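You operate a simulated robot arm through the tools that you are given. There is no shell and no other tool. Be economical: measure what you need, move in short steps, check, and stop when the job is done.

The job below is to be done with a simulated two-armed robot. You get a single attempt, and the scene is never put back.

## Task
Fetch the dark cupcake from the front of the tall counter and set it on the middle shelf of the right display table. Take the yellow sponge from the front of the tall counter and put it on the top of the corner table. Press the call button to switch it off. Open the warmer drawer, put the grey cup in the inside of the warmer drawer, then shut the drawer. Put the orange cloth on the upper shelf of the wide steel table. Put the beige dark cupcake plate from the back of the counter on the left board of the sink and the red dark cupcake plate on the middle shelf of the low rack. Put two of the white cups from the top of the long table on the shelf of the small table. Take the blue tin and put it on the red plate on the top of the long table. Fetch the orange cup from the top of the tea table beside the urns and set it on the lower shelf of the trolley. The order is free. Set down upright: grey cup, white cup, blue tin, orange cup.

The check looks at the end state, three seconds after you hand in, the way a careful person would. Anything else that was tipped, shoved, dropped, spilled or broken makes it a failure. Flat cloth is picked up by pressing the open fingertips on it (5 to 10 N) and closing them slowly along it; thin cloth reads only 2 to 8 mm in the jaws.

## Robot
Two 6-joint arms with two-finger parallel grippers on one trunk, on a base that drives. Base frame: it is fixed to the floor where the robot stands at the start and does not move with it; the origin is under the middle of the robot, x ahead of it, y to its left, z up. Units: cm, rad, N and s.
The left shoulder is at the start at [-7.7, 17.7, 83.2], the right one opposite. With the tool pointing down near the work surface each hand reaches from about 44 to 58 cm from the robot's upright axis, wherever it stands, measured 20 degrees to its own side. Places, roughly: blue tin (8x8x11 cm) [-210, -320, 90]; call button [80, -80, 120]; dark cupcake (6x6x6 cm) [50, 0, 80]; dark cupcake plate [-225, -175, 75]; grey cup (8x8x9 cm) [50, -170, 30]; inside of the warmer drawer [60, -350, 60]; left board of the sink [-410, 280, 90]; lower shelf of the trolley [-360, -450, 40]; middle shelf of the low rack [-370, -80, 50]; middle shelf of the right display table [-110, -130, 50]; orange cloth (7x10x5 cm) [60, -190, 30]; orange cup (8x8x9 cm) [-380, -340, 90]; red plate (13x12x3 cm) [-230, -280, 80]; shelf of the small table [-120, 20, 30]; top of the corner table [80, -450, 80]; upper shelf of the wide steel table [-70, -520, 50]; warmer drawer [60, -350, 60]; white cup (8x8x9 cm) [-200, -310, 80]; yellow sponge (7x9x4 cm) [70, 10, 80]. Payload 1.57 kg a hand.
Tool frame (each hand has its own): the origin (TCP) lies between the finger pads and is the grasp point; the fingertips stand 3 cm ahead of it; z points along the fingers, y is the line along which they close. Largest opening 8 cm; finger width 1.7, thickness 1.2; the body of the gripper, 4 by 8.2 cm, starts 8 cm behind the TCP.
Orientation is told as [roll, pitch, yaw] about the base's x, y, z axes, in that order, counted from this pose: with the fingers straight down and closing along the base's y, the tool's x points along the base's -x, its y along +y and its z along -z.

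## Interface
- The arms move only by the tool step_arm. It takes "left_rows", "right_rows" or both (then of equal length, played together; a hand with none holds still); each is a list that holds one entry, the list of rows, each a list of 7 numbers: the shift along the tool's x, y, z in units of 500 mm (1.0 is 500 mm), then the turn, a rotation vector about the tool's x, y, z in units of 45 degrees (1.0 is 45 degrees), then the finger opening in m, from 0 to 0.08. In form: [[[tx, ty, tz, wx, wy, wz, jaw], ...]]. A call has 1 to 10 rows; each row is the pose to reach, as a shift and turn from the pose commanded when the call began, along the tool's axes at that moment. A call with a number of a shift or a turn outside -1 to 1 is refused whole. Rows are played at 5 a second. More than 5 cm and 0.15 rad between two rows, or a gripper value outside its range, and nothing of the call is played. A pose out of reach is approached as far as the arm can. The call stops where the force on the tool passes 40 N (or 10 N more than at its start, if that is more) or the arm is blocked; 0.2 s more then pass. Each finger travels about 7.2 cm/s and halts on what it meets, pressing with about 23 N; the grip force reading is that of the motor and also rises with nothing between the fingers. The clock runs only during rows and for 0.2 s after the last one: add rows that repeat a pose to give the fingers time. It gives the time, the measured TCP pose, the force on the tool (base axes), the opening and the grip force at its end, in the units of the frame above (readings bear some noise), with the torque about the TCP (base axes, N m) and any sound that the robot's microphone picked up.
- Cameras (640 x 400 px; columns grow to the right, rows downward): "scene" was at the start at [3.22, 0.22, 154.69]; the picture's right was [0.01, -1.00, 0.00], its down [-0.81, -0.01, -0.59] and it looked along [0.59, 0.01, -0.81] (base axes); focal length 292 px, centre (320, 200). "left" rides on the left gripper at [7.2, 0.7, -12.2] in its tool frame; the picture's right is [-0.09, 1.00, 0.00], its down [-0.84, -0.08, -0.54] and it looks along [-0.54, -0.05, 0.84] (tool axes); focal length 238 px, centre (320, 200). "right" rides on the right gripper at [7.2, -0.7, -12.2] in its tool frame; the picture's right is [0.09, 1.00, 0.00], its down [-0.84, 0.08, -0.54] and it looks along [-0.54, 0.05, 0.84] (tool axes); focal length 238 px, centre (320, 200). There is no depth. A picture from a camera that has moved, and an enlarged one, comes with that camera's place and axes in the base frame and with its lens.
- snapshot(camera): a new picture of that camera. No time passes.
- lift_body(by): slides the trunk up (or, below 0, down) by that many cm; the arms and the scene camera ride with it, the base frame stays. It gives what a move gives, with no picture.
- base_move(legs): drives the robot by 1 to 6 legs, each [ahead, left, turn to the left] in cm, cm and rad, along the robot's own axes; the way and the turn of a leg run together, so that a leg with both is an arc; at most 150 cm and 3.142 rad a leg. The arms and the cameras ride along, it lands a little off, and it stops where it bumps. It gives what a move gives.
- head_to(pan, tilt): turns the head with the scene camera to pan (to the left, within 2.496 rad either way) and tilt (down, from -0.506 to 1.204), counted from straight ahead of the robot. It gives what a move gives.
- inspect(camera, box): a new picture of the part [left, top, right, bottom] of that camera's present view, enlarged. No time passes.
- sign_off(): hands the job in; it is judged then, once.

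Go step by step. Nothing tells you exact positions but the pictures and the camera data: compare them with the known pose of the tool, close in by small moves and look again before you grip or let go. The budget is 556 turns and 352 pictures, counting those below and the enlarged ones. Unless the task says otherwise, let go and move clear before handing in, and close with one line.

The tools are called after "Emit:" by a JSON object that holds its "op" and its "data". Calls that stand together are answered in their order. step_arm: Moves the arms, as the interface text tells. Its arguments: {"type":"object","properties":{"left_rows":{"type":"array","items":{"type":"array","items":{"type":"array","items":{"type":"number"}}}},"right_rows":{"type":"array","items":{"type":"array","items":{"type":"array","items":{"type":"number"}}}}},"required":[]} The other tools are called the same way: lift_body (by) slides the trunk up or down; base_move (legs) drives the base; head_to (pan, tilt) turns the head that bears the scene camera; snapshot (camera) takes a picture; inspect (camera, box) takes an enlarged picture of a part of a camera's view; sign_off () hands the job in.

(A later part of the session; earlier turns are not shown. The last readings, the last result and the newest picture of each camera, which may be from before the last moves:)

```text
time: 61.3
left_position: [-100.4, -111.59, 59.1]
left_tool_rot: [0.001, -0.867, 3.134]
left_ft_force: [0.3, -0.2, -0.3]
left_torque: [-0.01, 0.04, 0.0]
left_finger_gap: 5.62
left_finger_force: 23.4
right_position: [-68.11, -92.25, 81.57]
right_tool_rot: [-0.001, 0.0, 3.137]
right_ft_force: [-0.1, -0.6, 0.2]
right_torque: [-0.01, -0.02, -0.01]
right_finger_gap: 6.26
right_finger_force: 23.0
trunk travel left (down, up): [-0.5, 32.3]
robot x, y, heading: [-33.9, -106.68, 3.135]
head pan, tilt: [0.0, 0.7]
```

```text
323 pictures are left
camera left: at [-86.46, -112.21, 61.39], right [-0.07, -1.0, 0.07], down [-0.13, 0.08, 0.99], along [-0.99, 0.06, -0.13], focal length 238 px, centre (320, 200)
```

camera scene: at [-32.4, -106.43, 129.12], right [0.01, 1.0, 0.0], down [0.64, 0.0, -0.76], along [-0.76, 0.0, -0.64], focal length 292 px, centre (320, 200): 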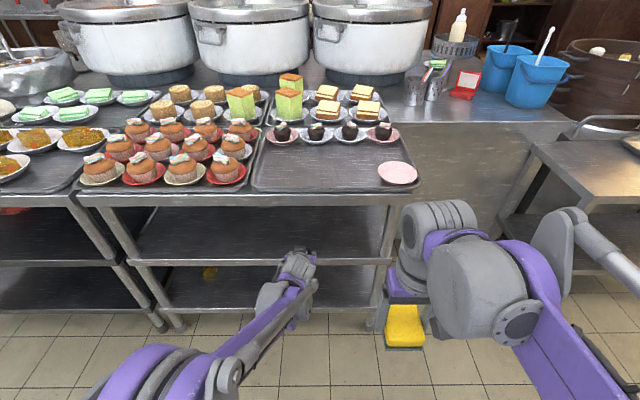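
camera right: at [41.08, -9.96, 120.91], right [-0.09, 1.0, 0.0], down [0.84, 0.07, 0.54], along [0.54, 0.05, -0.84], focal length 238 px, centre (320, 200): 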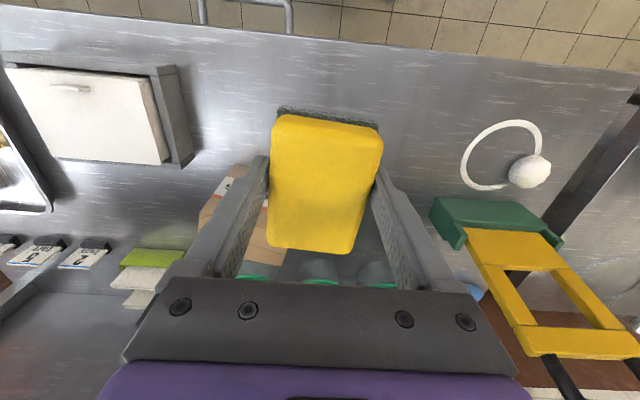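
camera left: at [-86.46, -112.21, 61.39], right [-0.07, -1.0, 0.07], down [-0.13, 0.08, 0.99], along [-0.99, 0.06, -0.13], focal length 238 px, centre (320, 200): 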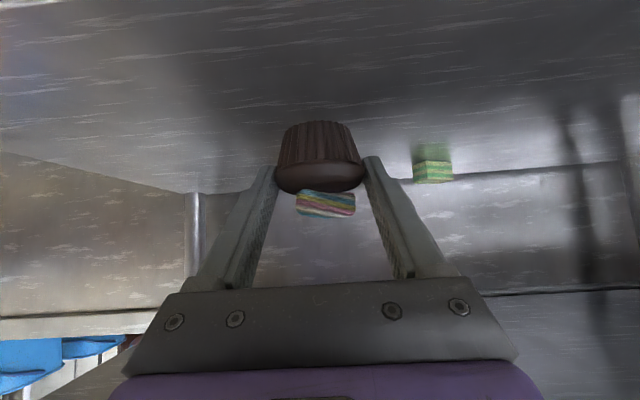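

I lower the cupcake in small steps, watching the force.

Emit:
{"op": "step_arm", "data": {"left_rows": [[[0.023, 0, 0.019, 0, 0, 0, 0.045], [0.046, 0, 0.0386, 0, 0, 0, 0.045], [0.046, 0, 0.0386, 0, 0, 0, 0.045]]]}}

Emit:
{"op": "step_arm", "data": {"left_rows": [[[0.004, 0, 0.0033, 0, 0, 0, 0.045], [0.008, 0, 0.0066, 0, 0, 0, 0.045], [0.008, 0, 0.0066, 0, 0, 0, 0.045]]]}}

Emit:
{"op": "snapshot", "data": {"camera": "left"}}

```text
time: 62.1
left_position: [-100.35, -111.52, 56.18]
left_tool_rot: [0.003, -0.871, 3.134]
left_ft_force: [-0.5, 0.1, 0.2]
left_torque: [0.02, 0.0, -0.01]
left_finger_gap: 5.63
left_finger_force: 23.1
right_position: [-67.99, -92.18, 81.73]
right_tool_rot: [0.001, 0.001, 3.136]
right_ft_force: [-0.3, 0.6, -0.2]
right_torque: [0.0, 0.03, -0.05]
right_finger_gap: 6.27
right_finger_force: 23.7
trunk travel left (down, up): [-0.5, 32.3]
robot x, y, heading: [-33.87, -106.53, 3.139]
head pan, tilt: [0.0, 0.7]
```

```text
time: 62.9
left_position: [-100.31, -111.64, 55.87]
left_tool_rot: [0.001, -0.871, 3.134]
left_ft_force: [-1.4, -0.2, 16.7]
left_torque: [0.0, 0.31, 0.0]
left_finger_gap: 5.66
left_finger_force: 22.6
right_position: [-67.91, -92.19, 81.71]
right_tool_rot: [-0.001, -0.003, 3.137]
right_ft_force: [0.1, 0.3, -0.9]
right_torque: [0.02, -0.02, 0.0]
right_finger_gap: 6.28
right_finger_force: 22.9
trunk travel left (down, up): [-0.5, 32.3]
robot x, y, heading: [-34.14, -106.42, 3.139]
head pan, tilt: [0.0, 0.7]
```

```text
322 pictures are left
camera left: at [-86.34, -112.23, 58.04], right [-0.07, -1.0, 0.07], down [-0.12, 0.08, 0.99], along [-0.99, 0.06, -0.13], focal length 238 px, centre (320, 200)
```

left: 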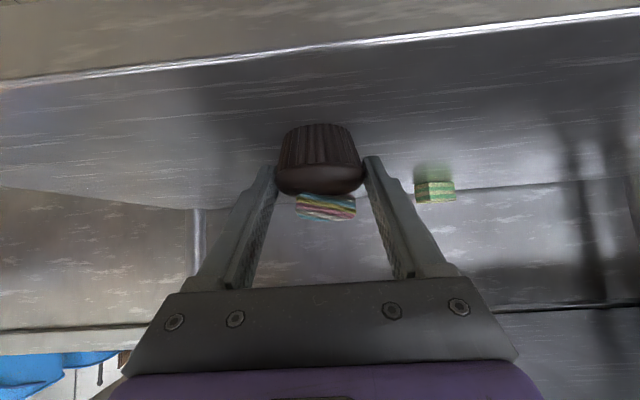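

Contact with the shelf. I release and retreat back along the tool, then reverse the base.

Emit:
{"op": "step_arm", "data": {"left_rows": [[[0, 0, 0, 0, 0, 0, 0.055], [0, 0, 0, 0, 0, 0, 0.07], [0, 0, 0, 0, 0, 0, 0.08], [0, 0, 0, 0, 0, 0, 0.08], [0, 0, -0.08, 0, 0, 0, 0.08], [0, 0, -0.12, 0, 0, 0, 0.08]]]}}

Emit:
{"op": "base_move", "data": {"legs": [[-20, 0, 0]]}}

Emit:
{"op": "snapshot", "data": {"camera": "left"}}

```text
time: 64.3
left_position: [-95.61, -111.73, 59.66]
left_tool_rot: [0.001, -0.868, 3.133]
left_ft_force: [-0.6, -0.5, -0.7]
left_torque: [-0.02, -0.01, -0.01]
left_finger_gap: 8.01
left_finger_force: 0.0
right_position: [-68.14, -92.19, 81.69]
right_tool_rot: [0.001, 0.0, 3.137]
right_ft_force: [-0.1, 0.8, -0.3]
right_torque: [0.03, 0.0, -0.04]
right_finger_gap: 6.29
right_finger_force: 22.7
trunk travel left (down, up): [-0.5, 32.3]
robot x, y, heading: [-34.01, -106.73, 3.141]
head pan, tilt: [0.0, 0.7]
```

```text
time: 65.9
left_position: [-76.08, -111.67, 59.5]
left_tool_rot: [0.002, -0.87, 3.132]
left_ft_force: [0.4, 0.7, 1.4]
left_torque: [0.0, 0.03, -0.01]
left_finger_gap: 8.02
left_finger_force: 0.0
right_position: [-48.46, -92.32, 81.71]
right_tool_rot: [0.001, 0.0, 3.133]
right_ft_force: [-0.1, 0.6, 0.3]
right_torque: [-0.04, 0.0, 0.01]
right_finger_gap: 6.31
right_finger_force: 23.0
trunk travel left (down, up): [-0.5, 32.3]
robot x, y, heading: [-13.92, -106.65, 3.135]
head pan, tilt: [0.0, 0.7]
```

```text
321 pictures are left
camera left: at [-62.02, -112.37, 61.92], right [-0.07, -1.0, 0.07], down [-0.13, 0.08, 0.99], along [-0.99, 0.06, -0.13], focal length 238 px, centre (320, 200)
```

left: 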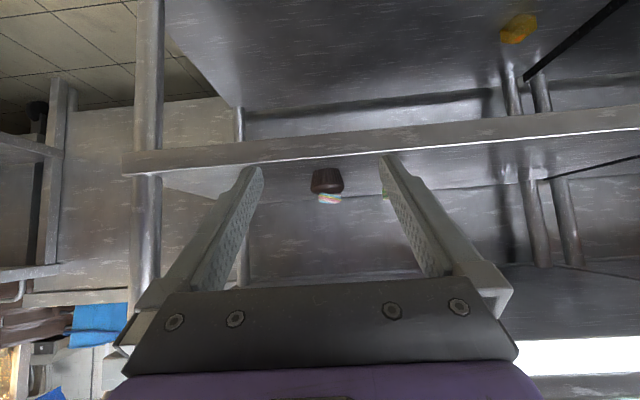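

The cupcake stands upright on the shelf. Next the call button: I raise the trunk, tuck the left hand, and turn round toward the counter.

Emit:
{"op": "lift_body", "data": {"by": 32}}

Emit:
{"op": "step_arm", "data": {"left_rows": [[[0.0, 0.02, -0.08, 0, 0, 0, 0.04], [0, 0.04, -0.17, 0, 0, 0, 0.02], [-0.02, 0.06, -0.26, 0, 0, 0, 0.0], [-0.06, 0.08, -0.34, 0, 0, 0, 0.0], [-0.08, 0.1, -0.42, 0, 0, 0, 0.0], [-0.08, 0.1, -0.42, 0, 0, 0, 0.0]]]}}

Emit:
{"op": "base_move", "data": {"legs": [[5, 0, 0], [0, 0, -3.14], [25, 18, 0]]}}

Emit:
{"op": "head_to", "data": {"pan": 0, "tilt": 0.5}}

Emit:
{"op": "snapshot", "data": {"camera": "scene"}}

```text
time: 69.1
left_position: [-75.9, -111.67, 91.57]
left_tool_rot: [0.001, -0.868, 3.131]
left_ft_force: [0.1, 0.0, 1.1]
left_torque: [0.02, -0.03, -0.01]
left_finger_gap: 8.01
left_finger_force: 0.1
right_position: [-48.4, -92.17, 113.68]
right_tool_rot: [0.001, 0.0, 3.135]
right_ft_force: [-0.8, -0.5, 0.1]
right_torque: [-0.04, -0.01, 0.0]
right_finger_gap: 6.28
right_finger_force: 23.0
trunk travel left (down, up): [-32.5, 0.3]
robot x, y, heading: [-13.91, -106.61, 3.131]
head pan, tilt: [0.0, 0.7]
```

```text
time: 70.5
left_position: [-62.61, -116.71, 107.91]
left_tool_rot: [0.001, -0.866, 3.134]
left_ft_force: [-0.5, 1.1, -0.4]
left_torque: [-0.01, 0.02, -0.03]
left_finger_gap: 0.03
left_finger_force: 21.5
right_position: [-48.5, -92.27, 113.74]
right_tool_rot: [0.0, -0.001, 3.136]
right_ft_force: [-0.4, 0.7, 0.0]
right_torque: [0.01, -0.01, -0.02]
right_finger_gap: 6.29
right_finger_force: 23.2
trunk travel left (down, up): [-32.5, 0.3]
robot x, y, heading: [-14.33, -106.74, 3.137]
head pan, tilt: [0.0, 0.7]
```

```text
time: 80.4
left_position: [53.39, -76.78, 107.96]
left_tool_rot: [0.002, -0.869, 0.021]
left_ft_force: [-0.6, 0.2, 0.2]
left_torque: [-0.01, 0.03, -0.01]
left_finger_gap: 0.0
left_finger_force: 21.5
right_position: [39.98, -101.66, 113.69]
right_tool_rot: [-0.001, 0.0, 0.024]
right_ft_force: [-0.3, -0.1, -0.7]
right_torque: [0.01, 0.01, 0.04]
right_finger_gap: 6.29
right_finger_force: 23.1
trunk travel left (down, up): [-32.5, 0.3]
robot x, y, heading: [5.44, -88.25, 0.028]
head pan, tilt: [0.0, 0.7]
```

```text
time: 81.2
left_position: [53.46, -76.98, 107.91]
left_tool_rot: [0.001, -0.868, 0.023]
left_ft_force: [1.2, 0.8, -0.5]
left_torque: [0.02, 0.04, 0.02]
left_finger_gap: 0.0
left_finger_force: 21.0
right_position: [40.11, -101.67, 113.69]
right_tool_rot: [0.0, -0.001, 0.022]
right_ft_force: [-0.3, -0.1, -0.4]
right_torque: [0.0, 0.02, -0.02]
right_finger_gap: 6.28
right_finger_force: 22.8
trunk travel left (down, up): [-32.5, 0.3]
robot x, y, heading: [5.25, -88.63, 0.021]
head pan, tilt: [0.0, 0.499]
```

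```text
320 pictures are left
camera scene: at [10.24, -88.09, 163.65], right [0.02, -1.0, 0.0], down [-0.48, -0.01, -0.88], along [0.88, 0.02, -0.48], focal length 292 px, centre (320, 200)
```

scene: 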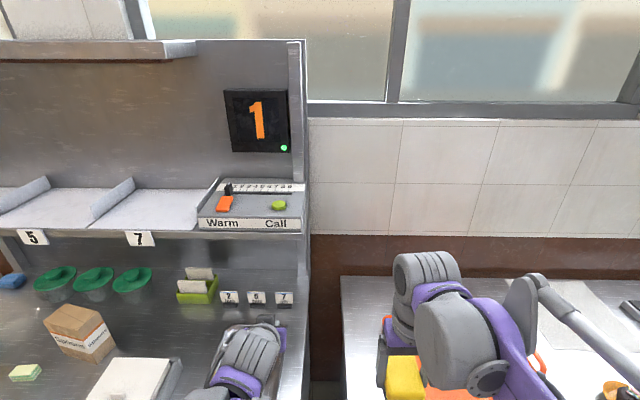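

The two sightings put the button at (79.9, −74.9, 123.6). I raise the left hand above the ledge and then drive 12 cm closer.

Emit:
{"op": "step_arm", "data": {"left_rows": [[[-0.07, 0, -0.06, 0, 0, 0, 0], [-0.14, 0, -0.12, 0, 0, 0, 0], [-0.21, 0, -0.18, 0, 0, 0, 0], [-0.27, 0, -0.235, 0, 0, 0, 0], [-0.32, 0, -0.27, 0, 0, 0, 0], [-0.32, 0, -0.27, 0, 0, 0, 0]]]}}

Emit:
{"op": "base_move", "data": {"legs": [[12, 0, -0.02]]}}

Emit:
{"op": "snapshot", "data": {"camera": "left"}}

Emit:
{"op": "snapshot", "data": {"camera": "scene"}}

```text
time: 82.6
left_position: [53.42, -76.79, 128.99]
left_tool_rot: [0.001, -0.869, 0.023]
left_ft_force: [-0.1, 0.7, -0.1]
left_torque: [0.02, -0.01, -0.01]
left_finger_gap: 0.0
left_finger_force: 21.1
right_position: [39.98, -101.54, 113.63]
right_tool_rot: [0.001, -0.001, 0.022]
right_ft_force: [-0.6, -0.1, 0.2]
right_torque: [0.01, -0.02, 0.04]
right_finger_gap: 6.28
right_finger_force: 23.0
trunk travel left (down, up): [-32.5, 0.3]
robot x, y, heading: [5.75, -88.53, 0.025]
head pan, tilt: [0.0, 0.499]
```

```text
time: 83.9
left_position: [64.85, -78.45, 129.04]
left_tool_rot: [0.001, -0.87, -0.003]
left_ft_force: [0.0, -0.6, -0.2]
left_torque: [0.01, 0.02, 0.03]
left_finger_gap: 0.0
left_finger_force: 21.4
right_position: [50.97, -102.87, 113.69]
right_tool_rot: [0.001, 0.001, 0.0]
right_ft_force: [1.0, 0.1, -0.9]
right_torque: [-0.01, 0.05, 0.01]
right_finger_gap: 6.28
right_finger_force: 23.4
trunk travel left (down, up): [-32.5, 0.3]
robot x, y, heading: [16.08, -88.68, -0.002]
head pan, tilt: [0.0, 0.499]
stopped in leg 1: the robot was blocked; the commanded pose is now the measured one
```

```text
319 pictures are left
camera left: at [51.0, -77.72, 131.27], right [0.06, 1.0, 0.07], down [0.13, -0.08, 0.99], along [0.99, -0.05, -0.13], focal length 238 px, centre (320, 200)
```

left: 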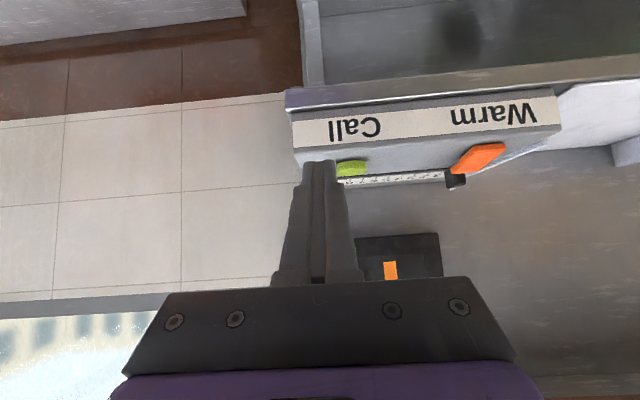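

```text
318 pictures are left
camera scene: at [21.47, -88.65, 163.67], right [0.0, -1.0, 0.0], down [-0.48, 0.0, -0.88], along [0.88, 0.0, -0.48], focal length 292 px, centre (320, 200)
```

scene: 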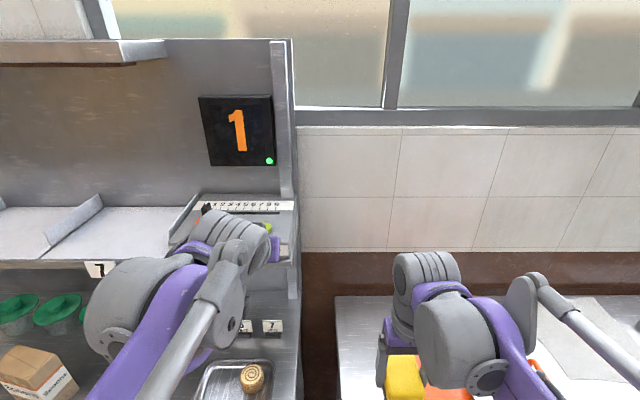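

The hand view confirms the button at (79.9, −75.2, 123.8). I line up for the press.

Emit:
{"op": "step_arm", "data": {"left_rows": [[[-0.05, 0.03, 0.05, 0, 0, 0, 0], [-0.1, 0.06, 0.1, 0, 0, 0, 0], [-0.11, 0.066, 0.12, 0, 0, 0, 0], [-0.11, 0.066, 0.12, 0, 0, 0, 0]]]}}

Emit:
{"op": "snapshot", "data": {"camera": "left"}}

```text
time: 84.9
left_position: [72.7, -75.27, 129.26]
left_tool_rot: [0.001, -0.87, -0.004]
left_ft_force: [-0.8, -0.3, -0.3]
left_torque: [-0.03, -0.01, 0.01]
left_finger_gap: 0.0
left_finger_force: 21.7
right_position: [50.51, -102.85, 113.84]
right_tool_rot: [0.001, 0.002, -0.002]
right_ft_force: [0.0, -1.1, 0.0]
right_torque: [-0.03, 0.02, -0.01]
right_finger_gap: 6.25
right_finger_force: 23.0
trunk travel left (down, up): [-32.5, 0.3]
robot x, y, heading: [15.77, -88.87, -0.003]
head pan, tilt: [0.0, 0.499]
```

```text
317 pictures are left
camera left: at [58.82, -74.47, 131.64], right [0.06, 1.0, 0.07], down [0.13, -0.08, 0.99], along [0.99, -0.05, -0.13], focal length 238 px, centre (320, 200)
```

left: 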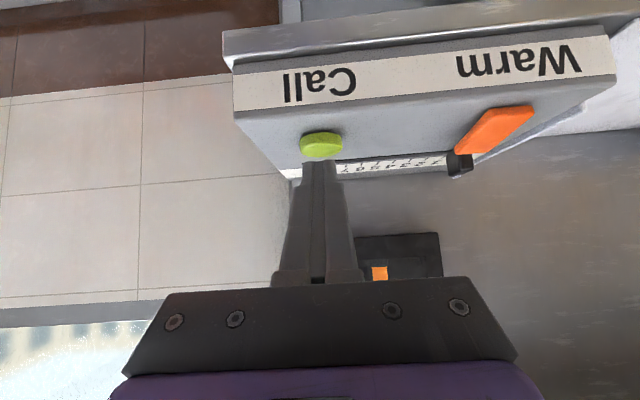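

Aligned. I press along the tool in small rows.

Emit:
{"op": "step_arm", "data": {"left_rows": [[[0, 0, 0.06, 0, 0, 0, 0], [0, 0, 0.09, 0, 0, 0, 0], [0, 0, 0.105, 0, 0, 0, 0], [0, 0, 0.115, 0, 0, 0, 0], [0, 0, 0.125, 0, 0, 0, 0]]]}}

Emit:
{"op": "inspect", "data": {"camera": "scene", "box": [160, 60, 340, 280]}}

```text
time: 86.0
left_position: [76.25, -75.11, 125.98]
left_tool_rot: [0.005, -0.872, -0.004]
left_ft_force: [-27.0, 1.2, 24.8]
left_torque: [-0.04, 0.14, 0.06]
left_finger_gap: 0.01
left_finger_force: 21.6
right_position: [50.02, -102.93, 113.97]
right_tool_rot: [0.001, -0.008, -0.003]
right_ft_force: [0.1, -0.4, 0.2]
right_torque: [0.02, 0.04, -0.02]
right_finger_gap: 6.27
right_finger_force: 22.5
trunk travel left (down, up): [-32.5, 0.3]
robot x, y, heading: [16.13, -88.44, -0.002]
head pan, tilt: [0.0, 0.499]
heard: click
stopped in row 5 (left hand): the force on the tool passed its limit at 44 N (the readings are from after the stop); the commanded pose is now the measured one
```

```text
1.82 times, centred on (250, 170) of scene
camera zoom: at [20.1, -88.66, 163.7], right [0.0, -1.0, 0.0], down [-0.47, 0.0, -0.88], along [0.88, 0.0, -0.47], focal length 531 px, centre (447, 254)
```

zoom: 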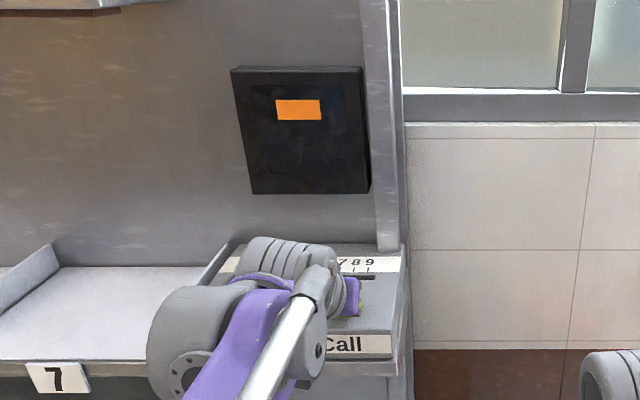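

The click came and the display changed with its green light out: off. I retreat and drive down the aisle to the warmer drawer.

Emit:
{"op": "step_arm", "data": {"left_rows": [[[0, 0, -0.08, 0, 0, 0, 0], [0, 0, -0.17, 0, 0, 0, 0], [-0.02, 0, -0.26, 0, 0, 0, 0]]]}}

Emit:
{"op": "base_move", "data": {"legs": [[-36, 0, 0], [0, 0, -1.571], [130, 0, 0], [110, 0, 0]]}}

Emit:
{"op": "head_to", "data": {"pan": 0.9, "tilt": 0.5}}

Emit:
{"op": "snapshot", "data": {"camera": "scene"}}

```text
time: 86.8
left_position: [67.72, -75.39, 134.76]
left_tool_rot: [0.002, -0.868, -0.004]
left_ft_force: [0.3, 0.3, 0.4]
left_torque: [0.01, 0.01, 0.04]
left_finger_gap: 0.02
left_finger_force: 20.9
right_position: [50.54, -102.84, 113.64]
right_tool_rot: [0.0, -0.001, -0.002]
right_ft_force: [-0.7, 0.2, -0.8]
right_torque: [0.01, 0.01, -0.01]
right_finger_gap: 6.27
right_finger_force: 22.7
trunk travel left (down, up): [-32.5, 0.3]
robot x, y, heading: [16.01, -88.79, 0.001]
head pan, tilt: [0.0, 0.499]
```

```text
time: 104.3
left_position: [-2.47, -379.67, 134.68]
left_tool_rot: [0.003, -0.866, -1.56]
left_ft_force: [0.3, 0.4, -0.4]
left_torque: [-0.02, 0.03, 0.0]
left_finger_gap: 0.0
left_finger_force: 21.7
right_position: [-30.39, -362.89, 113.67]
right_tool_rot: [-0.001, 0.0, -1.558]
right_ft_force: [0.3, 0.3, -0.9]
right_torque: [-0.02, -0.02, -0.01]
right_finger_gap: 6.27
right_finger_force: 22.7
trunk travel left (down, up): [-32.5, 0.3]
robot x, y, heading: [-16.75, -328.43, -1.557]
head pan, tilt: [0.0, 0.499]
```

```text
time: 105.5
left_position: [-2.42, -379.79, 134.81]
left_tool_rot: [0.002, -0.867, -1.558]
left_ft_force: [0.5, 0.6, 0.5]
left_torque: [0.0, -0.02, 0.03]
left_finger_gap: 0.0
left_finger_force: 21.5
right_position: [-30.4, -362.99, 113.64]
right_tool_rot: [0.0, 0.0, -1.558]
right_ft_force: [-0.1, 0.2, 0.3]
right_torque: [0.0, 0.03, -0.03]
right_finger_gap: 6.29
right_finger_force: 22.8
trunk travel left (down, up): [-32.5, 0.3]
robot x, y, heading: [-16.81, -328.5, -1.559]
head pan, tilt: [0.901, 0.499]
```

```text
315 pictures are left
camera scene: at [-9.55, -329.61, 163.66], right [-0.61, -0.79, 0.0], down [-0.38, 0.29, -0.88], along [0.69, -0.54, -0.48], focal length 292 px, centre (320, 200)
```

scene: 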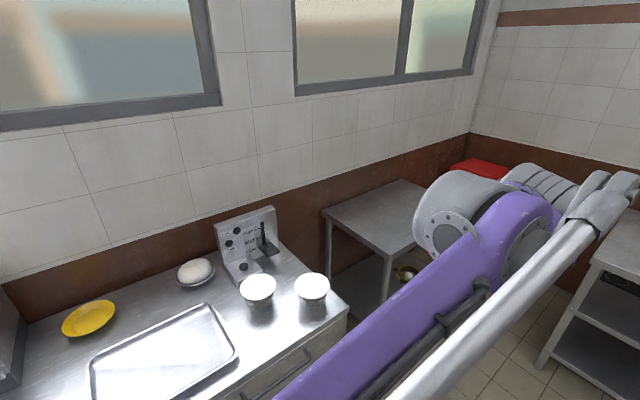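

The corner table is the small one ahead in the corner, near (80, −440). I drive there first to drop the sponge.

Emit:
{"op": "base_move", "data": {"legs": [[95, 0, 0], [0, 0, 1.56]]}}

Emit:
{"op": "head_to", "data": {"pan": -0.2, "tilt": 0.75}}

Emit:
{"op": "snapshot", "data": {"camera": "scene"}}

Emit:
{"op": "snapshot", "data": {"camera": "right"}}

```text
time: 114.4
left_position: [35.2, -407.25, 134.81]
left_tool_rot: [0.002, -0.868, 0.054]
left_ft_force: [-0.5, 0.0, 0.2]
left_torque: [0.01, -0.01, 0.0]
left_finger_gap: 0.0
left_finger_force: 21.6
right_position: [19.51, -435.71, 113.64]
right_tool_rot: [0.0, 0.0, 0.054]
right_ft_force: [-0.2, -0.5, -0.3]
right_torque: [0.03, 0.02, 0.0]
right_finger_gap: 6.28
right_finger_force: 23.2
trunk travel left (down, up): [-32.5, 0.3]
robot x, y, heading: [-15.32, -423.71, 0.053]
head pan, tilt: [0.901, 0.499]
```

```text
time: 115.7
left_position: [35.1, -407.3, 134.73]
left_tool_rot: [0.002, -0.868, 0.055]
left_ft_force: [-0.5, -0.6, 0.4]
left_torque: [0.0, 0.03, 0.03]
left_finger_gap: 0.0
left_finger_force: 21.0
right_position: [19.56, -435.85, 113.71]
right_tool_rot: [0.001, -0.001, 0.055]
right_ft_force: [0.2, 0.1, -0.4]
right_torque: [0.01, 0.0, 0.0]
right_finger_gap: 6.28
right_finger_force: 22.8
trunk travel left (down, up): [-32.5, 0.3]
robot x, y, heading: [-15.33, -423.54, 0.057]
head pan, tilt: [-0.201, 0.75]
```

```text
314 pictures are left
camera scene: at [-11.58, -424.84, 161.46], right [-0.14, -0.99, 0.0], down [-0.67, 0.1, -0.73], along [0.72, -0.11, -0.68], focal length 292 px, centre (320, 200)
```

scene: 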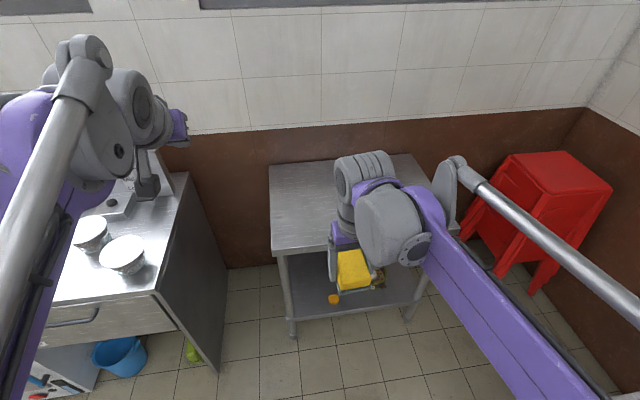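

```text
313 pictures are left
camera right: at [12.53, -436.8, 125.91], right [-0.15, 0.99, 0.0], down [0.83, 0.12, 0.54], along [0.54, 0.08, -0.84], focal length 238 px, centre (320, 200)
```

right: 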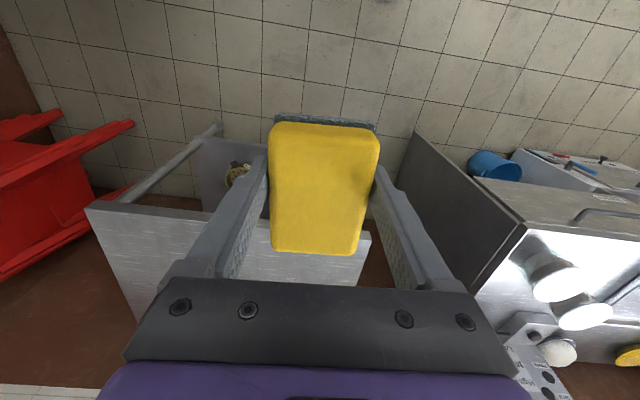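

I drive 26 cm ahead so the right hand can reach over the corner table.

Emit:
{"op": "base_move", "data": {"legs": [[26, 0, -0.055]]}}

Emit:
{"op": "step_arm", "data": {"right_rows": [[[-0.08, 0, 0.04, 0, 0, 0, 0.05], [-0.16, 0, 0.08, 0, 0, 0, 0.05], [-0.24, 0, 0.12, 0, 0, 0, 0.05], [-0.32, 0, 0.16, 0, 0, 0, 0.05], [-0.34, 0, 0.24, 0, 0, 0, 0.05], [-0.34, 0, 0.32, 0, 0, 0, 0.05], [-0.34, 0, 0.32, 0, 0, 0, 0.05]]]}}

Emit:
{"op": "snapshot", "data": {"camera": "right"}}

Emit:
{"op": "snapshot", "data": {"camera": "scene"}}

```text
time: 117.6
left_position: [61.67, -409.59, 134.76]
left_tool_rot: [0.002, -0.866, -0.007]
left_ft_force: [0.6, 0.2, 0.2]
left_torque: [0.0, -0.01, 0.02]
left_finger_gap: 0.01
left_finger_force: 21.6
right_position: [44.49, -437.19, 113.69]
right_tool_rot: [0.001, -0.001, -0.005]
right_ft_force: [0.2, 0.0, -0.8]
right_torque: [-0.01, 0.01, -0.03]
right_finger_gap: 6.3
right_finger_force: 22.5
trunk travel left (down, up): [-32.5, 0.3]
robot x, y, heading: [10.06, -423.15, -0.002]
head pan, tilt: [-0.201, 0.75]
```

```text
time: 119.2
left_position: [61.9, -409.61, 134.81]
left_tool_rot: [0.001, -0.868, -0.006]
left_ft_force: [0.7, -1.0, -0.6]
left_torque: [-0.02, -0.02, 0.03]
left_finger_gap: 0.0
left_finger_force: 21.5
right_position: [61.73, -437.27, 97.53]
right_tool_rot: [0.001, 0.001, -0.006]
right_ft_force: [0.2, 0.4, -0.5]
right_torque: [0.02, 0.0, -0.01]
right_finger_gap: 6.27
right_finger_force: 23.1
trunk travel left (down, up): [-32.5, 0.3]
robot x, y, heading: [10.5, -423.0, -0.003]
head pan, tilt: [-0.201, 0.75]
```

```text
312 pictures are left
camera right: at [54.69, -437.86, 109.83], right [-0.09, 1.0, 0.0], down [0.84, 0.07, 0.54], along [0.54, 0.05, -0.84], focal length 238 px, centre (320, 200)
```

right: 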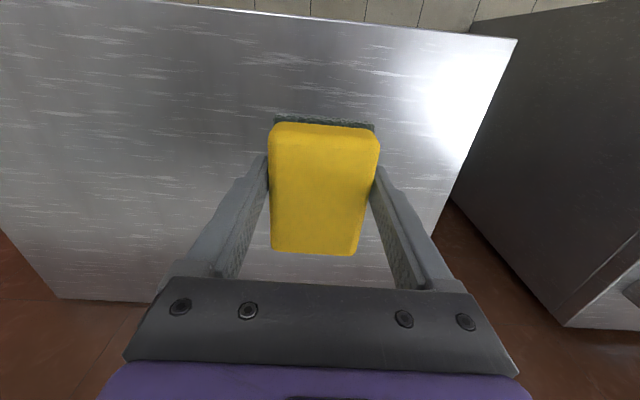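

```text
311 pictures are left
camera scene: at [14.09, -424.43, 161.46], right [-0.2, -0.98, 0.0], down [-0.67, 0.14, -0.73], along [0.72, -0.15, -0.68], focal length 292 px, centre (320, 200)
```

scene: 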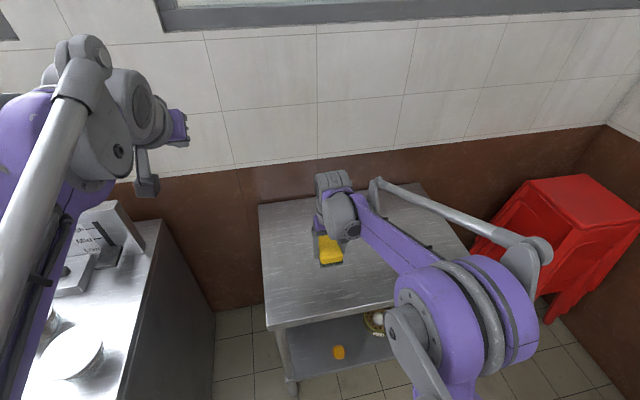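

The sponge is well over the corner table (top ≈80). I lower it.

Emit:
{"op": "step_arm", "data": {"right_rows": [[[0, 0, 0.09, 0, 0, 0, 0.05], [0, 0, 0.18, 0, 0, 0, 0.05], [0, 0, 0.24, 0, 0, 0, 0.05], [0, 0, 0.24, 0, 0, 0, 0.05]]]}}

Emit:
{"op": "step_arm", "data": {"right_rows": [[[0, 0, 0.008, 0, 0, 0, 0.05], [0, 0, 0.016, 0, 0, 0, 0.05], [0, 0, 0.024, 0, 0, 0, 0.05], [0, 0, 0.03, 0, 0, 0, 0.05]]]}}

Emit:
{"op": "snapshot", "data": {"camera": "right"}}

```text
time: 120.2
left_position: [61.86, -409.63, 134.77]
left_tool_rot: [0.001, -0.867, -0.006]
left_ft_force: [-0.8, 0.5, 0.2]
left_torque: [0.04, -0.01, 0.01]
left_finger_gap: 0.0
left_finger_force: 20.8
right_position: [61.55, -437.37, 85.73]
right_tool_rot: [0.0, 0.0, -0.006]
right_ft_force: [-0.2, -0.4, 0.0]
right_torque: [0.0, -0.03, -0.02]
right_finger_gap: 6.25
right_finger_force: 23.0
trunk travel left (down, up): [-32.5, 0.3]
robot x, y, heading: [10.4, -422.62, -0.005]
head pan, tilt: [-0.201, 0.75]
```

```text
time: 121.2
left_position: [61.88, -409.53, 134.72]
left_tool_rot: [0.001, -0.868, -0.006]
left_ft_force: [-0.1, 0.9, 0.6]
left_torque: [0.01, 0.0, 0.01]
left_finger_gap: 0.0
left_finger_force: 21.5
right_position: [61.61, -437.28, 84.27]
right_tool_rot: [0.0, 0.0, -0.005]
right_ft_force: [-0.4, -0.4, -0.9]
right_torque: [0.04, 0.01, 0.0]
right_finger_gap: 6.3
right_finger_force: 22.7
trunk travel left (down, up): [-32.5, 0.3]
robot x, y, heading: [10.56, -422.67, -0.011]
head pan, tilt: [-0.201, 0.75]
```

```text
310 pictures are left
camera right: at [54.47, -437.91, 96.44], right [-0.09, 1.0, 0.0], down [0.84, 0.07, 0.54], along [0.54, 0.05, -0.84], focal length 238 px, centre (320, 200)
```

right: 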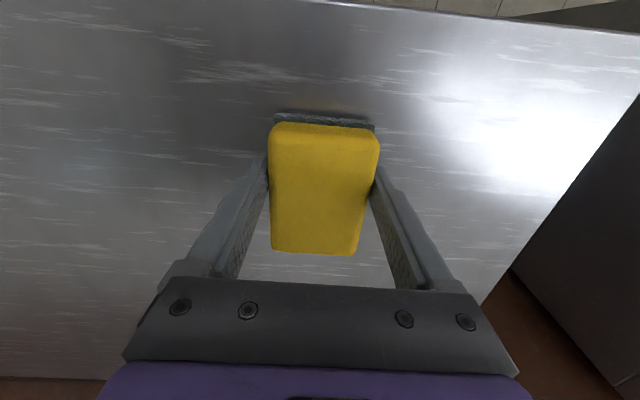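

Not yet touching; I go on in small steps.

Emit:
{"op": "step_arm", "data": {"right_rows": [[[0, 0, 0.01, 0, 0, 0, 0.05], [0, 0, 0.02, 0, 0, 0, 0.05], [0, 0, 0.03, 0, 0, 0, 0.05], [0, 0, 0.04, 0, 0, 0, 0.05], [0, 0, 0.05, 0, 0, 0, 0.05], [0, 0, 0.06, 0, 0, 0, 0.05]]]}}

```text
time: 121.8
left_position: [61.56, -409.59, 134.98]
left_tool_rot: [0.001, -0.869, -0.007]
left_ft_force: [-0.2, 0.5, 0.1]
left_torque: [-0.03, 0.0, -0.06]
left_finger_gap: 0.0
left_finger_force: 21.4
right_position: [61.54, -437.26, 83.74]
right_tool_rot: [-0.003, -0.003, -0.006]
right_ft_force: [-1.7, -0.5, 33.4]
right_torque: [0.06, -0.12, 0.04]
right_finger_gap: 6.32
right_finger_force: 23.3
trunk travel left (down, up): [-32.5, 0.3]
robot x, y, heading: [10.32, -422.75, -0.004]
head pan, tilt: [-0.201, 0.75]
stopped in row 3 (right hand): the force on the tool passed its limit at 47 N (the readings are from after the stop); the commanded pose is now the measured one
```

Contact: the sponge rests on the table. I release and rise, then look.

Emit:
{"op": "step_arm", "data": {"right_rows": [[[0, 0, -0.002, 0, 0, 0, 0.065], [0, 0, -0.002, 0, 0, 0, 0.08], [0, 0, -0.002, 0, 0, 0, 0.08], [0, 0, -0.09, 0, 0, 0, 0.08], [0, 0, -0.18, 0, 0, 0, 0.08], [0.0, 0, -0.27, 0, 0, 0, 0.08], [0.08, 0, -0.3, 0, 0, 0, 0.08], [0.16, 0, -0.34, 0, 0, 0, 0.08], [0.24, 0, -0.38, 0, 0, 0, 0.08]]]}}

Emit:
{"op": "snapshot", "data": {"camera": "right"}}

```text
time: 123.8
left_position: [61.67, -409.61, 134.88]
left_tool_rot: [0.001, -0.87, -0.006]
left_ft_force: [0.3, 0.0, 0.0]
left_torque: [0.03, -0.05, 0.01]
left_finger_gap: 0.01
left_finger_force: 21.3
right_position: [49.44, -437.58, 102.36]
right_tool_rot: [0.0, -0.002, -0.006]
right_ft_force: [0.8, 0.3, 1.1]
right_torque: [0.02, 0.0, -0.02]
right_finger_gap: 8.0
right_finger_force: 0.1
trunk travel left (down, up): [-32.5, 0.3]
robot x, y, heading: [10.49, -422.94, -0.01]
head pan, tilt: [-0.201, 0.75]
```

```text
309 pictures are left
camera right: at [42.27, -438.17, 114.59], right [-0.09, 1.0, 0.0], down [0.84, 0.07, 0.54], along [0.54, 0.05, -0.84], focal length 238 px, centre (320, 200)
```

right: 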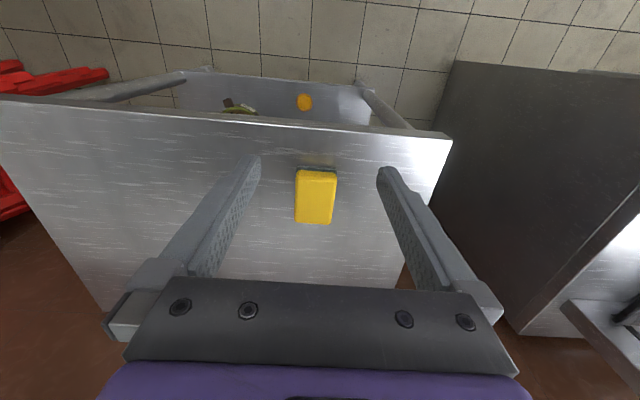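

Sponge placed. I back off and slide left along the counter to face the warmer drawer.

Emit:
{"op": "base_move", "data": {"legs": [[-25, 0, 0], [0, 70, 0]]}}

Emit:
{"op": "head_to", "data": {"pan": 0, "tilt": 0.9}}

Emit:
{"op": "snapshot", "data": {"camera": "scene"}}

```text
time: 131.9
left_position: [37.71, -339.15, 134.93]
left_tool_rot: [0.001, -0.866, -0.02]
left_ft_force: [0.1, -0.5, 0.0]
left_torque: [0.02, 0.01, 0.0]
left_finger_gap: 0.0
left_finger_force: 21.5
right_position: [25.08, -366.76, 102.33]
right_tool_rot: [0.002, -0.001, -0.02]
right_ft_force: [0.5, 0.2, 0.7]
right_torque: [-0.04, 0.0, 0.01]
right_finger_gap: 7.97
right_finger_force: 0.1
trunk travel left (down, up): [-32.5, 0.3]
robot x, y, heading: [-13.91, -351.69, -0.022]
head pan, tilt: [-0.201, 0.75]
```

```text
time: 132.7
left_position: [37.68, -339.13, 134.73]
left_tool_rot: [0.0, -0.867, -0.022]
left_ft_force: [-0.6, 0.6, 1.0]
left_torque: [0.01, -0.02, 0.01]
left_finger_gap: 0.0
left_finger_force: 20.8
right_position: [24.96, -366.79, 102.21]
right_tool_rot: [0.0, -0.002, -0.018]
right_ft_force: [0.1, 1.3, 0.3]
right_torque: [0.0, 0.0, -0.03]
right_finger_gap: 8.02
right_finger_force: 0.0
trunk travel left (down, up): [-32.5, 0.3]
robot x, y, heading: [-13.92, -351.52, -0.018]
head pan, tilt: [0.0, 0.901]
```

```text
308 pictures are left
camera scene: at [-10.81, -351.57, 160.27], right [-0.02, -1.0, 0.0], down [-0.78, 0.02, -0.62], along [0.62, -0.01, -0.78], focal length 292 px, centre (320, 200)
```

scene: 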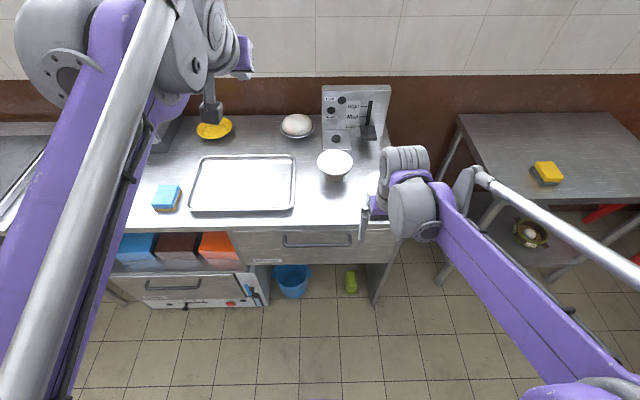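

The warmer drawer is the wide one below the counter top (handle near y −351). I back off and lower the trunk to view the handle from a lower angle.

Emit:
{"op": "base_move", "data": {"legs": [[-15, 0, 0.02]]}}

Emit:
{"op": "lift_body", "data": {"by": -30}}

Emit:
{"op": "step_arm", "data": {"left_rows": [[[0.06, -0.01, 0.05, 0, 0, 0, 0.02], [0.12, -0.02, 0.1, 0, 0, 0, 0.04], [0.18, -0.03, 0.15, 0, 0, 0, 0.06], [0.24, -0.04, 0.2, 0, 0, 0, 0.08], [0.3, -0.05, 0.25, 0, 0, 0, 0.08], [0.36, -0.06, 0.3, 0, 0, 0, 0.08]]]}}

Emit:
{"op": "snapshot", "data": {"camera": "left"}}

Emit:
{"op": "snapshot", "data": {"camera": "scene"}}

```text
time: 134.0
left_position: [22.8, -337.86, 134.73]
left_tool_rot: [0.0, -0.868, -0.001]
left_ft_force: [0.4, -0.3, -0.3]
left_torque: [0.02, -0.03, 0.01]
left_finger_gap: 0.0
left_finger_force: 21.5
right_position: [10.57, -365.95, 102.37]
right_tool_rot: [0.002, -0.001, 0.002]
right_ft_force: [-0.2, 0.5, 0.0]
right_torque: [-0.02, 0.01, 0.01]
right_finger_gap: 7.99
right_finger_force: 0.0
trunk travel left (down, up): [-32.5, 0.3]
robot x, y, heading: [-28.82, -351.95, 0.003]
head pan, tilt: [0.0, 0.901]
```

```text
time: 137.0
left_position: [22.52, -337.83, 104.81]
left_tool_rot: [0.003, -0.867, 0.0]
left_ft_force: [0.0, -0.3, 0.9]
left_torque: [0.03, 0.0, 0.03]
left_finger_gap: 0.01
left_finger_force: 21.4
right_position: [10.45, -365.83, 72.42]
right_tool_rot: [0.0, -0.003, 0.001]
right_ft_force: [-0.4, -0.2, 0.5]
right_torque: [0.0, 0.0, 0.01]
right_finger_gap: 8.0
right_finger_force: 0.1
trunk travel left (down, up): [-2.5, 30.3]
robot x, y, heading: [-29.13, -351.23, -0.0]
head pan, tilt: [0.0, 0.901]
```

```text
time: 138.4
left_position: [22.64, -340.8, 81.05]
left_tool_rot: [0.005, -0.867, 0.0]
left_ft_force: [-0.5, 0.3, 1.0]
left_torque: [-0.02, 0.01, -0.06]
left_finger_gap: 8.01
left_finger_force: 0.0
right_position: [10.42, -365.78, 72.21]
right_tool_rot: [0.001, 0.002, 0.002]
right_ft_force: [0.6, -0.5, -0.4]
right_torque: [0.01, -0.02, -0.01]
right_finger_gap: 8.01
right_finger_force: 0.0
trunk travel left (down, up): [-2.5, 30.3]
robot x, y, heading: [-28.37, -351.32, -0.002]
head pan, tilt: [0.0, 0.901]
```

```text
307 pictures are left
camera left: at [8.69, -340.11, 83.39], right [0.06, 1.0, 0.07], down [0.13, -0.08, 0.99], along [0.99, -0.05, -0.13], focal length 238 px, centre (320, 200)
```

left: 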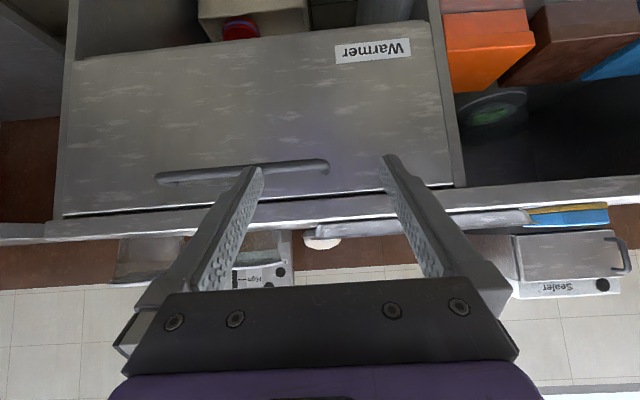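

```text
306 pictures are left
camera scene: at [-20.74, -351.37, 129.09], right [0.0, -1.0, 0.0], down [-0.78, 0.0, -0.62], along [0.62, 0.0, -0.78], focal length 292 px, centre (320, 200)
```

scene: 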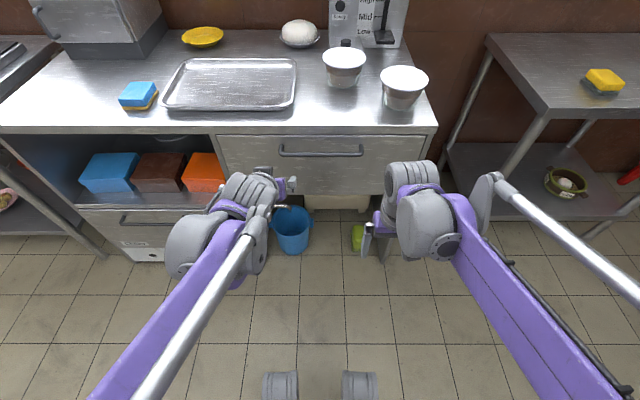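

It is labelled "Warmer"; the handle bar is centred near (38.9, −351.7, 74.9), about 23 cm long. I'll grip it with the right hand, tool level and fingers closing vertically. First I make room and extend/tilt the right hand.

Emit:
{"op": "base_move", "data": {"legs": [[-17, 11, 0]]}}

Emit:
{"op": "step_arm", "data": {"left_rows": [[[-0.06, 0, -0.05, 0, 0, 0, 0.08], [-0.12, 0, -0.1, 0, 0, 0, 0.08], [-0.18, 0.0, -0.15, 0, 0, 0, 0.08], [-0.18, 0.0, -0.15, 0, 0, 0, 0.08], [-0.18, 0.0, -0.15, 0, 0, 0, 0.08]]], "right_rows": [[[-0.07, 0.01, -0.02, 0, -0.18, 0, 0.08], [-0.14, 0.01, -0.04, 0, -0.36, 0, 0.08], [-0.21, 0.01, -0.06, 0, -0.54, 0, 0.08], [-0.28, 0.01, -0.07, 0, -0.72, 0, 0.08], [-0.35, 0.01, -0.07, 0, -0.9, 0, 0.08]]]}}

Emit:
{"op": "step_arm", "data": {"right_rows": [[[0, 0, 0.0, 0, -0.18, 0, 0.08], [0, 0, 0.0, 0, -0.36, 0, 0.08], [0, 0, 0.0, 0, -0.54, 0, 0.08], [0, 0, 0.0, 0, -0.72, 0, 0.08], [0, 0, 0.0, 0, -0.85, 0, 0.08]]]}}

Emit:
{"op": "snapshot", "data": {"camera": "scene"}}

```text
time: 140.1
left_position: [5.54, -329.86, 81.21]
left_tool_rot: [0.0, -0.869, 0.0]
left_ft_force: [0.0, -0.1, -0.2]
left_torque: [-0.03, 0.0, 0.03]
left_finger_gap: 8.0
left_finger_force: 0.0
right_position: [-6.61, -354.93, 72.3]
right_tool_rot: [0.0, -0.002, 0.0]
right_ft_force: [-0.2, -1.0, 0.1]
right_torque: [0.02, 0.01, -0.02]
right_finger_gap: 7.99
right_finger_force: 0.0
trunk travel left (down, up): [-2.5, 30.3]
robot x, y, heading: [-45.96, -340.57, 0.005]
head pan, tilt: [0.0, 0.901]
```

```text
time: 141.3
left_position: [5.85, -329.91, 92.97]
left_tool_rot: [0.001, -0.868, 0.001]
left_ft_force: [0.2, -0.4, 0.3]
left_torque: [0.01, 0.02, 0.02]
left_finger_gap: 8.0
left_finger_force: 0.0
right_position: [10.86, -354.37, 75.85]
right_tool_rot: [-0.002, -0.71, 0.001]
right_ft_force: [-0.3, 0.4, -0.5]
right_torque: [0.0, -0.03, -0.01]
right_finger_gap: 8.0
right_finger_force: 0.1
trunk travel left (down, up): [-2.5, 30.3]
robot x, y, heading: [-45.94, -340.61, 0.0]
head pan, tilt: [0.0, 0.901]
```

```text
time: 142.5
left_position: [5.68, -329.9, 92.93]
left_tool_rot: [0.001, -0.868, -0.001]
left_ft_force: [0.5, -0.2, -0.9]
left_torque: [0.01, 0.01, 0.0]
left_finger_gap: 7.99
left_finger_force: 0.2
right_position: [10.79, -354.41, 75.91]
right_tool_rot: [-0.005, -1.327, -0.002]
right_ft_force: [-0.1, 1.1, -0.3]
right_torque: [0.0, -0.04, 0.0]
right_finger_gap: 8.0
right_finger_force: 0.0
trunk travel left (down, up): [-2.5, 30.3]
robot x, y, heading: [-46.04, -340.68, 0.004]
head pan, tilt: [0.0, 0.901]
```

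```text
305 pictures are left
camera scene: at [-37.8, -340.4, 129.09], right [0.0, -1.0, 0.0], down [-0.78, 0.0, -0.62], along [0.62, 0.0, -0.78], focal length 292 px, centre (320, 200)
```

scene: 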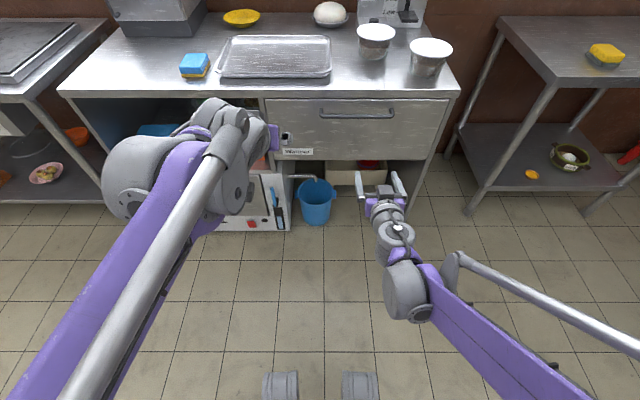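

Good, the right tool points ahead. Now I roll it a quarter turn.

Emit:
{"op": "step_arm", "data": {"right_rows": [[[0, 0, 0, 0, 0, 0.17, 0.08], [0, 0, 0, 0, 0, 0.34, 0.08], [0, 0, 0, 0, 0, 0.51, 0.08], [0, 0, 0, 0, 0, 0.68, 0.08], [0, 0, 0, 0, 0, 0.84, 0.08], [0, 0, 0, 0, 0, 1.0, 0.08]]]}}

Emit:
{"op": "step_arm", "data": {"right_rows": [[[0, 0, 0, 0, 0, 0.17, 0.08], [0, 0, 0, 0, 0, 0.34, 0.08], [0, 0, 0, 0, 0, 0.51, 0.08], [0, 0, 0, 0, 0, 0.68, 0.08], [0, 0, 0, 0, 0, 0.84, 0.08], [0, 0, 0, 0, 0, 1.0, 0.08], [0, 0, 0, 0, 0, 1.0, 0.08]]]}}

Emit:
{"op": "snapshot", "data": {"camera": "right"}}

Emit:
{"op": "snapshot", "data": {"camera": "scene"}}

```text
time: 143.9
left_position: [5.71, -329.92, 92.94]
left_tool_rot: [0.001, -0.867, -0.002]
left_ft_force: [1.2, 0.4, 0.2]
left_torque: [0.0, -0.01, -0.01]
left_finger_gap: 8.0
left_finger_force: 0.0
right_position: [10.9, -354.37, 75.87]
right_tool_rot: [1.299, -0.765, -1.379]
right_ft_force: [0.8, -0.2, 0.4]
right_torque: [0.01, -0.01, 0.01]
right_finger_gap: 7.97
right_finger_force: 0.1
trunk travel left (down, up): [-2.5, 30.3]
robot x, y, heading: [-46.15, -340.43, 0.0]
head pan, tilt: [0.0, 0.901]
```

```text
time: 145.5
left_position: [5.7, -329.87, 92.86]
left_tool_rot: [0.002, -0.869, -0.001]
left_ft_force: [-0.2, 0.2, -0.1]
left_torque: [-0.01, 0.02, -0.01]
left_finger_gap: 7.99
left_finger_force: 0.0
right_position: [10.92, -355.12, 75.93]
right_tool_rot: [1.318, 0.0, -1.558]
right_ft_force: [0.1, 0.1, 0.6]
right_torque: [0.0, 0.03, 0.02]
right_finger_gap: 8.02
right_finger_force: 0.1
right hand out of reach, approached as far as the arm can: row 3, 4, 6, 7
trunk travel left (down, up): [-2.5, 30.3]
robot x, y, heading: [-46.11, -340.32, 0.001]
head pan, tilt: [0.0, 0.901]
```

```text
304 pictures are left
camera right: at [-1.01, -348.17, 78.27], right [0.25, 0.1, 0.96], down [-0.49, -0.84, 0.21], along [0.83, -0.53, -0.16], focal length 238 px, centre (320, 200)
```

right: 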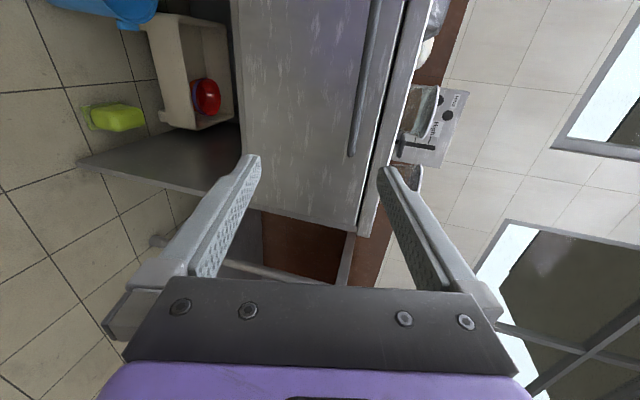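

```text
303 pictures are left
camera scene: at [-37.8, -340.39, 129.09], right [0.0, -1.0, 0.0], down [-0.78, 0.0, -0.62], along [0.62, 0.0, -0.78], focal length 292 px, centre (320, 200)
```

scene: 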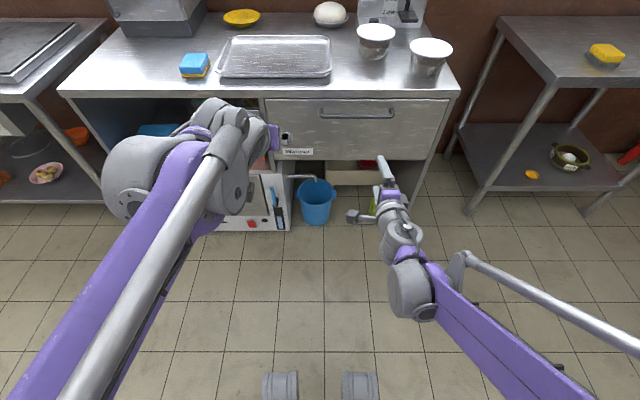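

The tool is level and rolled; TCP z 75.9 suits the bar (z≈75.2). I narrow the fingers to 4 cm and drive ahead 20 cm, then look.

Emit:
{"op": "step_arm", "data": {"right_rows": [[[0, -0.004, 0, 0, 0, 0, 0.06], [0, -0.008, 0, 0, 0, 0, 0.04], [0, -0.008, 0, 0, 0, 0, 0.04]]]}}

Emit:
{"op": "base_move", "data": {"legs": [[20, 0, 0]]}}

Emit:
{"op": "snapshot", "data": {"camera": "right"}}

```text
time: 146.3
left_position: [5.68, -329.96, 93.04]
left_tool_rot: [0.001, -0.867, 0.0]
left_ft_force: [-0.5, 0.2, 0.5]
left_torque: [-0.01, 0.03, 0.0]
left_finger_gap: 7.99
left_finger_force: 0.1
right_position: [10.95, -355.21, 75.48]
right_tool_rot: [1.318, -0.002, -1.556]
right_ft_force: [-0.4, 0.9, -0.8]
right_torque: [-0.03, -0.01, -0.03]
right_finger_gap: 4.01
right_finger_force: 0.0
trunk travel left (down, up): [-2.5, 30.3]
robot x, y, heading: [-45.82, -340.47, 0.001]
head pan, tilt: [0.0, 0.901]
```

```text
time: 147.8
left_position: [25.4, -329.6, 92.93]
left_tool_rot: [0.001, -0.869, 0.004]
left_ft_force: [-0.7, 0.2, -1.4]
left_torque: [0.0, 0.01, 0.01]
left_finger_gap: 8.0
left_finger_force: 0.0
right_position: [30.66, -354.96, 75.37]
right_tool_rot: [1.318, -0.001, -1.554]
right_ft_force: [0.2, 0.5, 0.4]
right_torque: [-0.02, -0.03, -0.01]
right_finger_gap: 3.98
right_finger_force: 0.1
trunk travel left (down, up): [-2.5, 30.3]
robot x, y, heading: [-26.35, -340.46, 0.003]
head pan, tilt: [0.0, 0.901]
```

```text
302 pictures are left
camera right: at [18.7, -348.03, 77.88], right [0.25, 0.1, 0.96], down [-0.49, -0.84, 0.21], along [0.83, -0.53, -0.16], focal length 238 px, centre (320, 200)
```

right: 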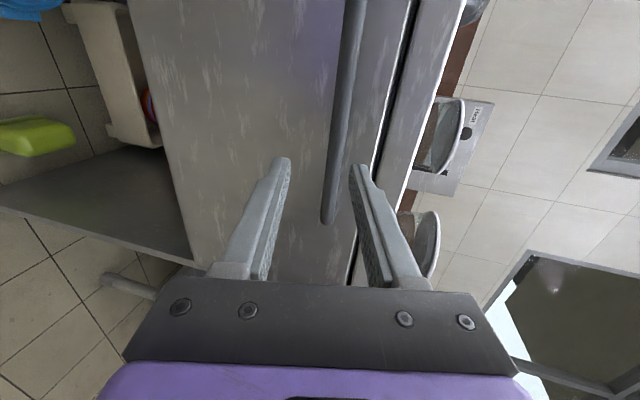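

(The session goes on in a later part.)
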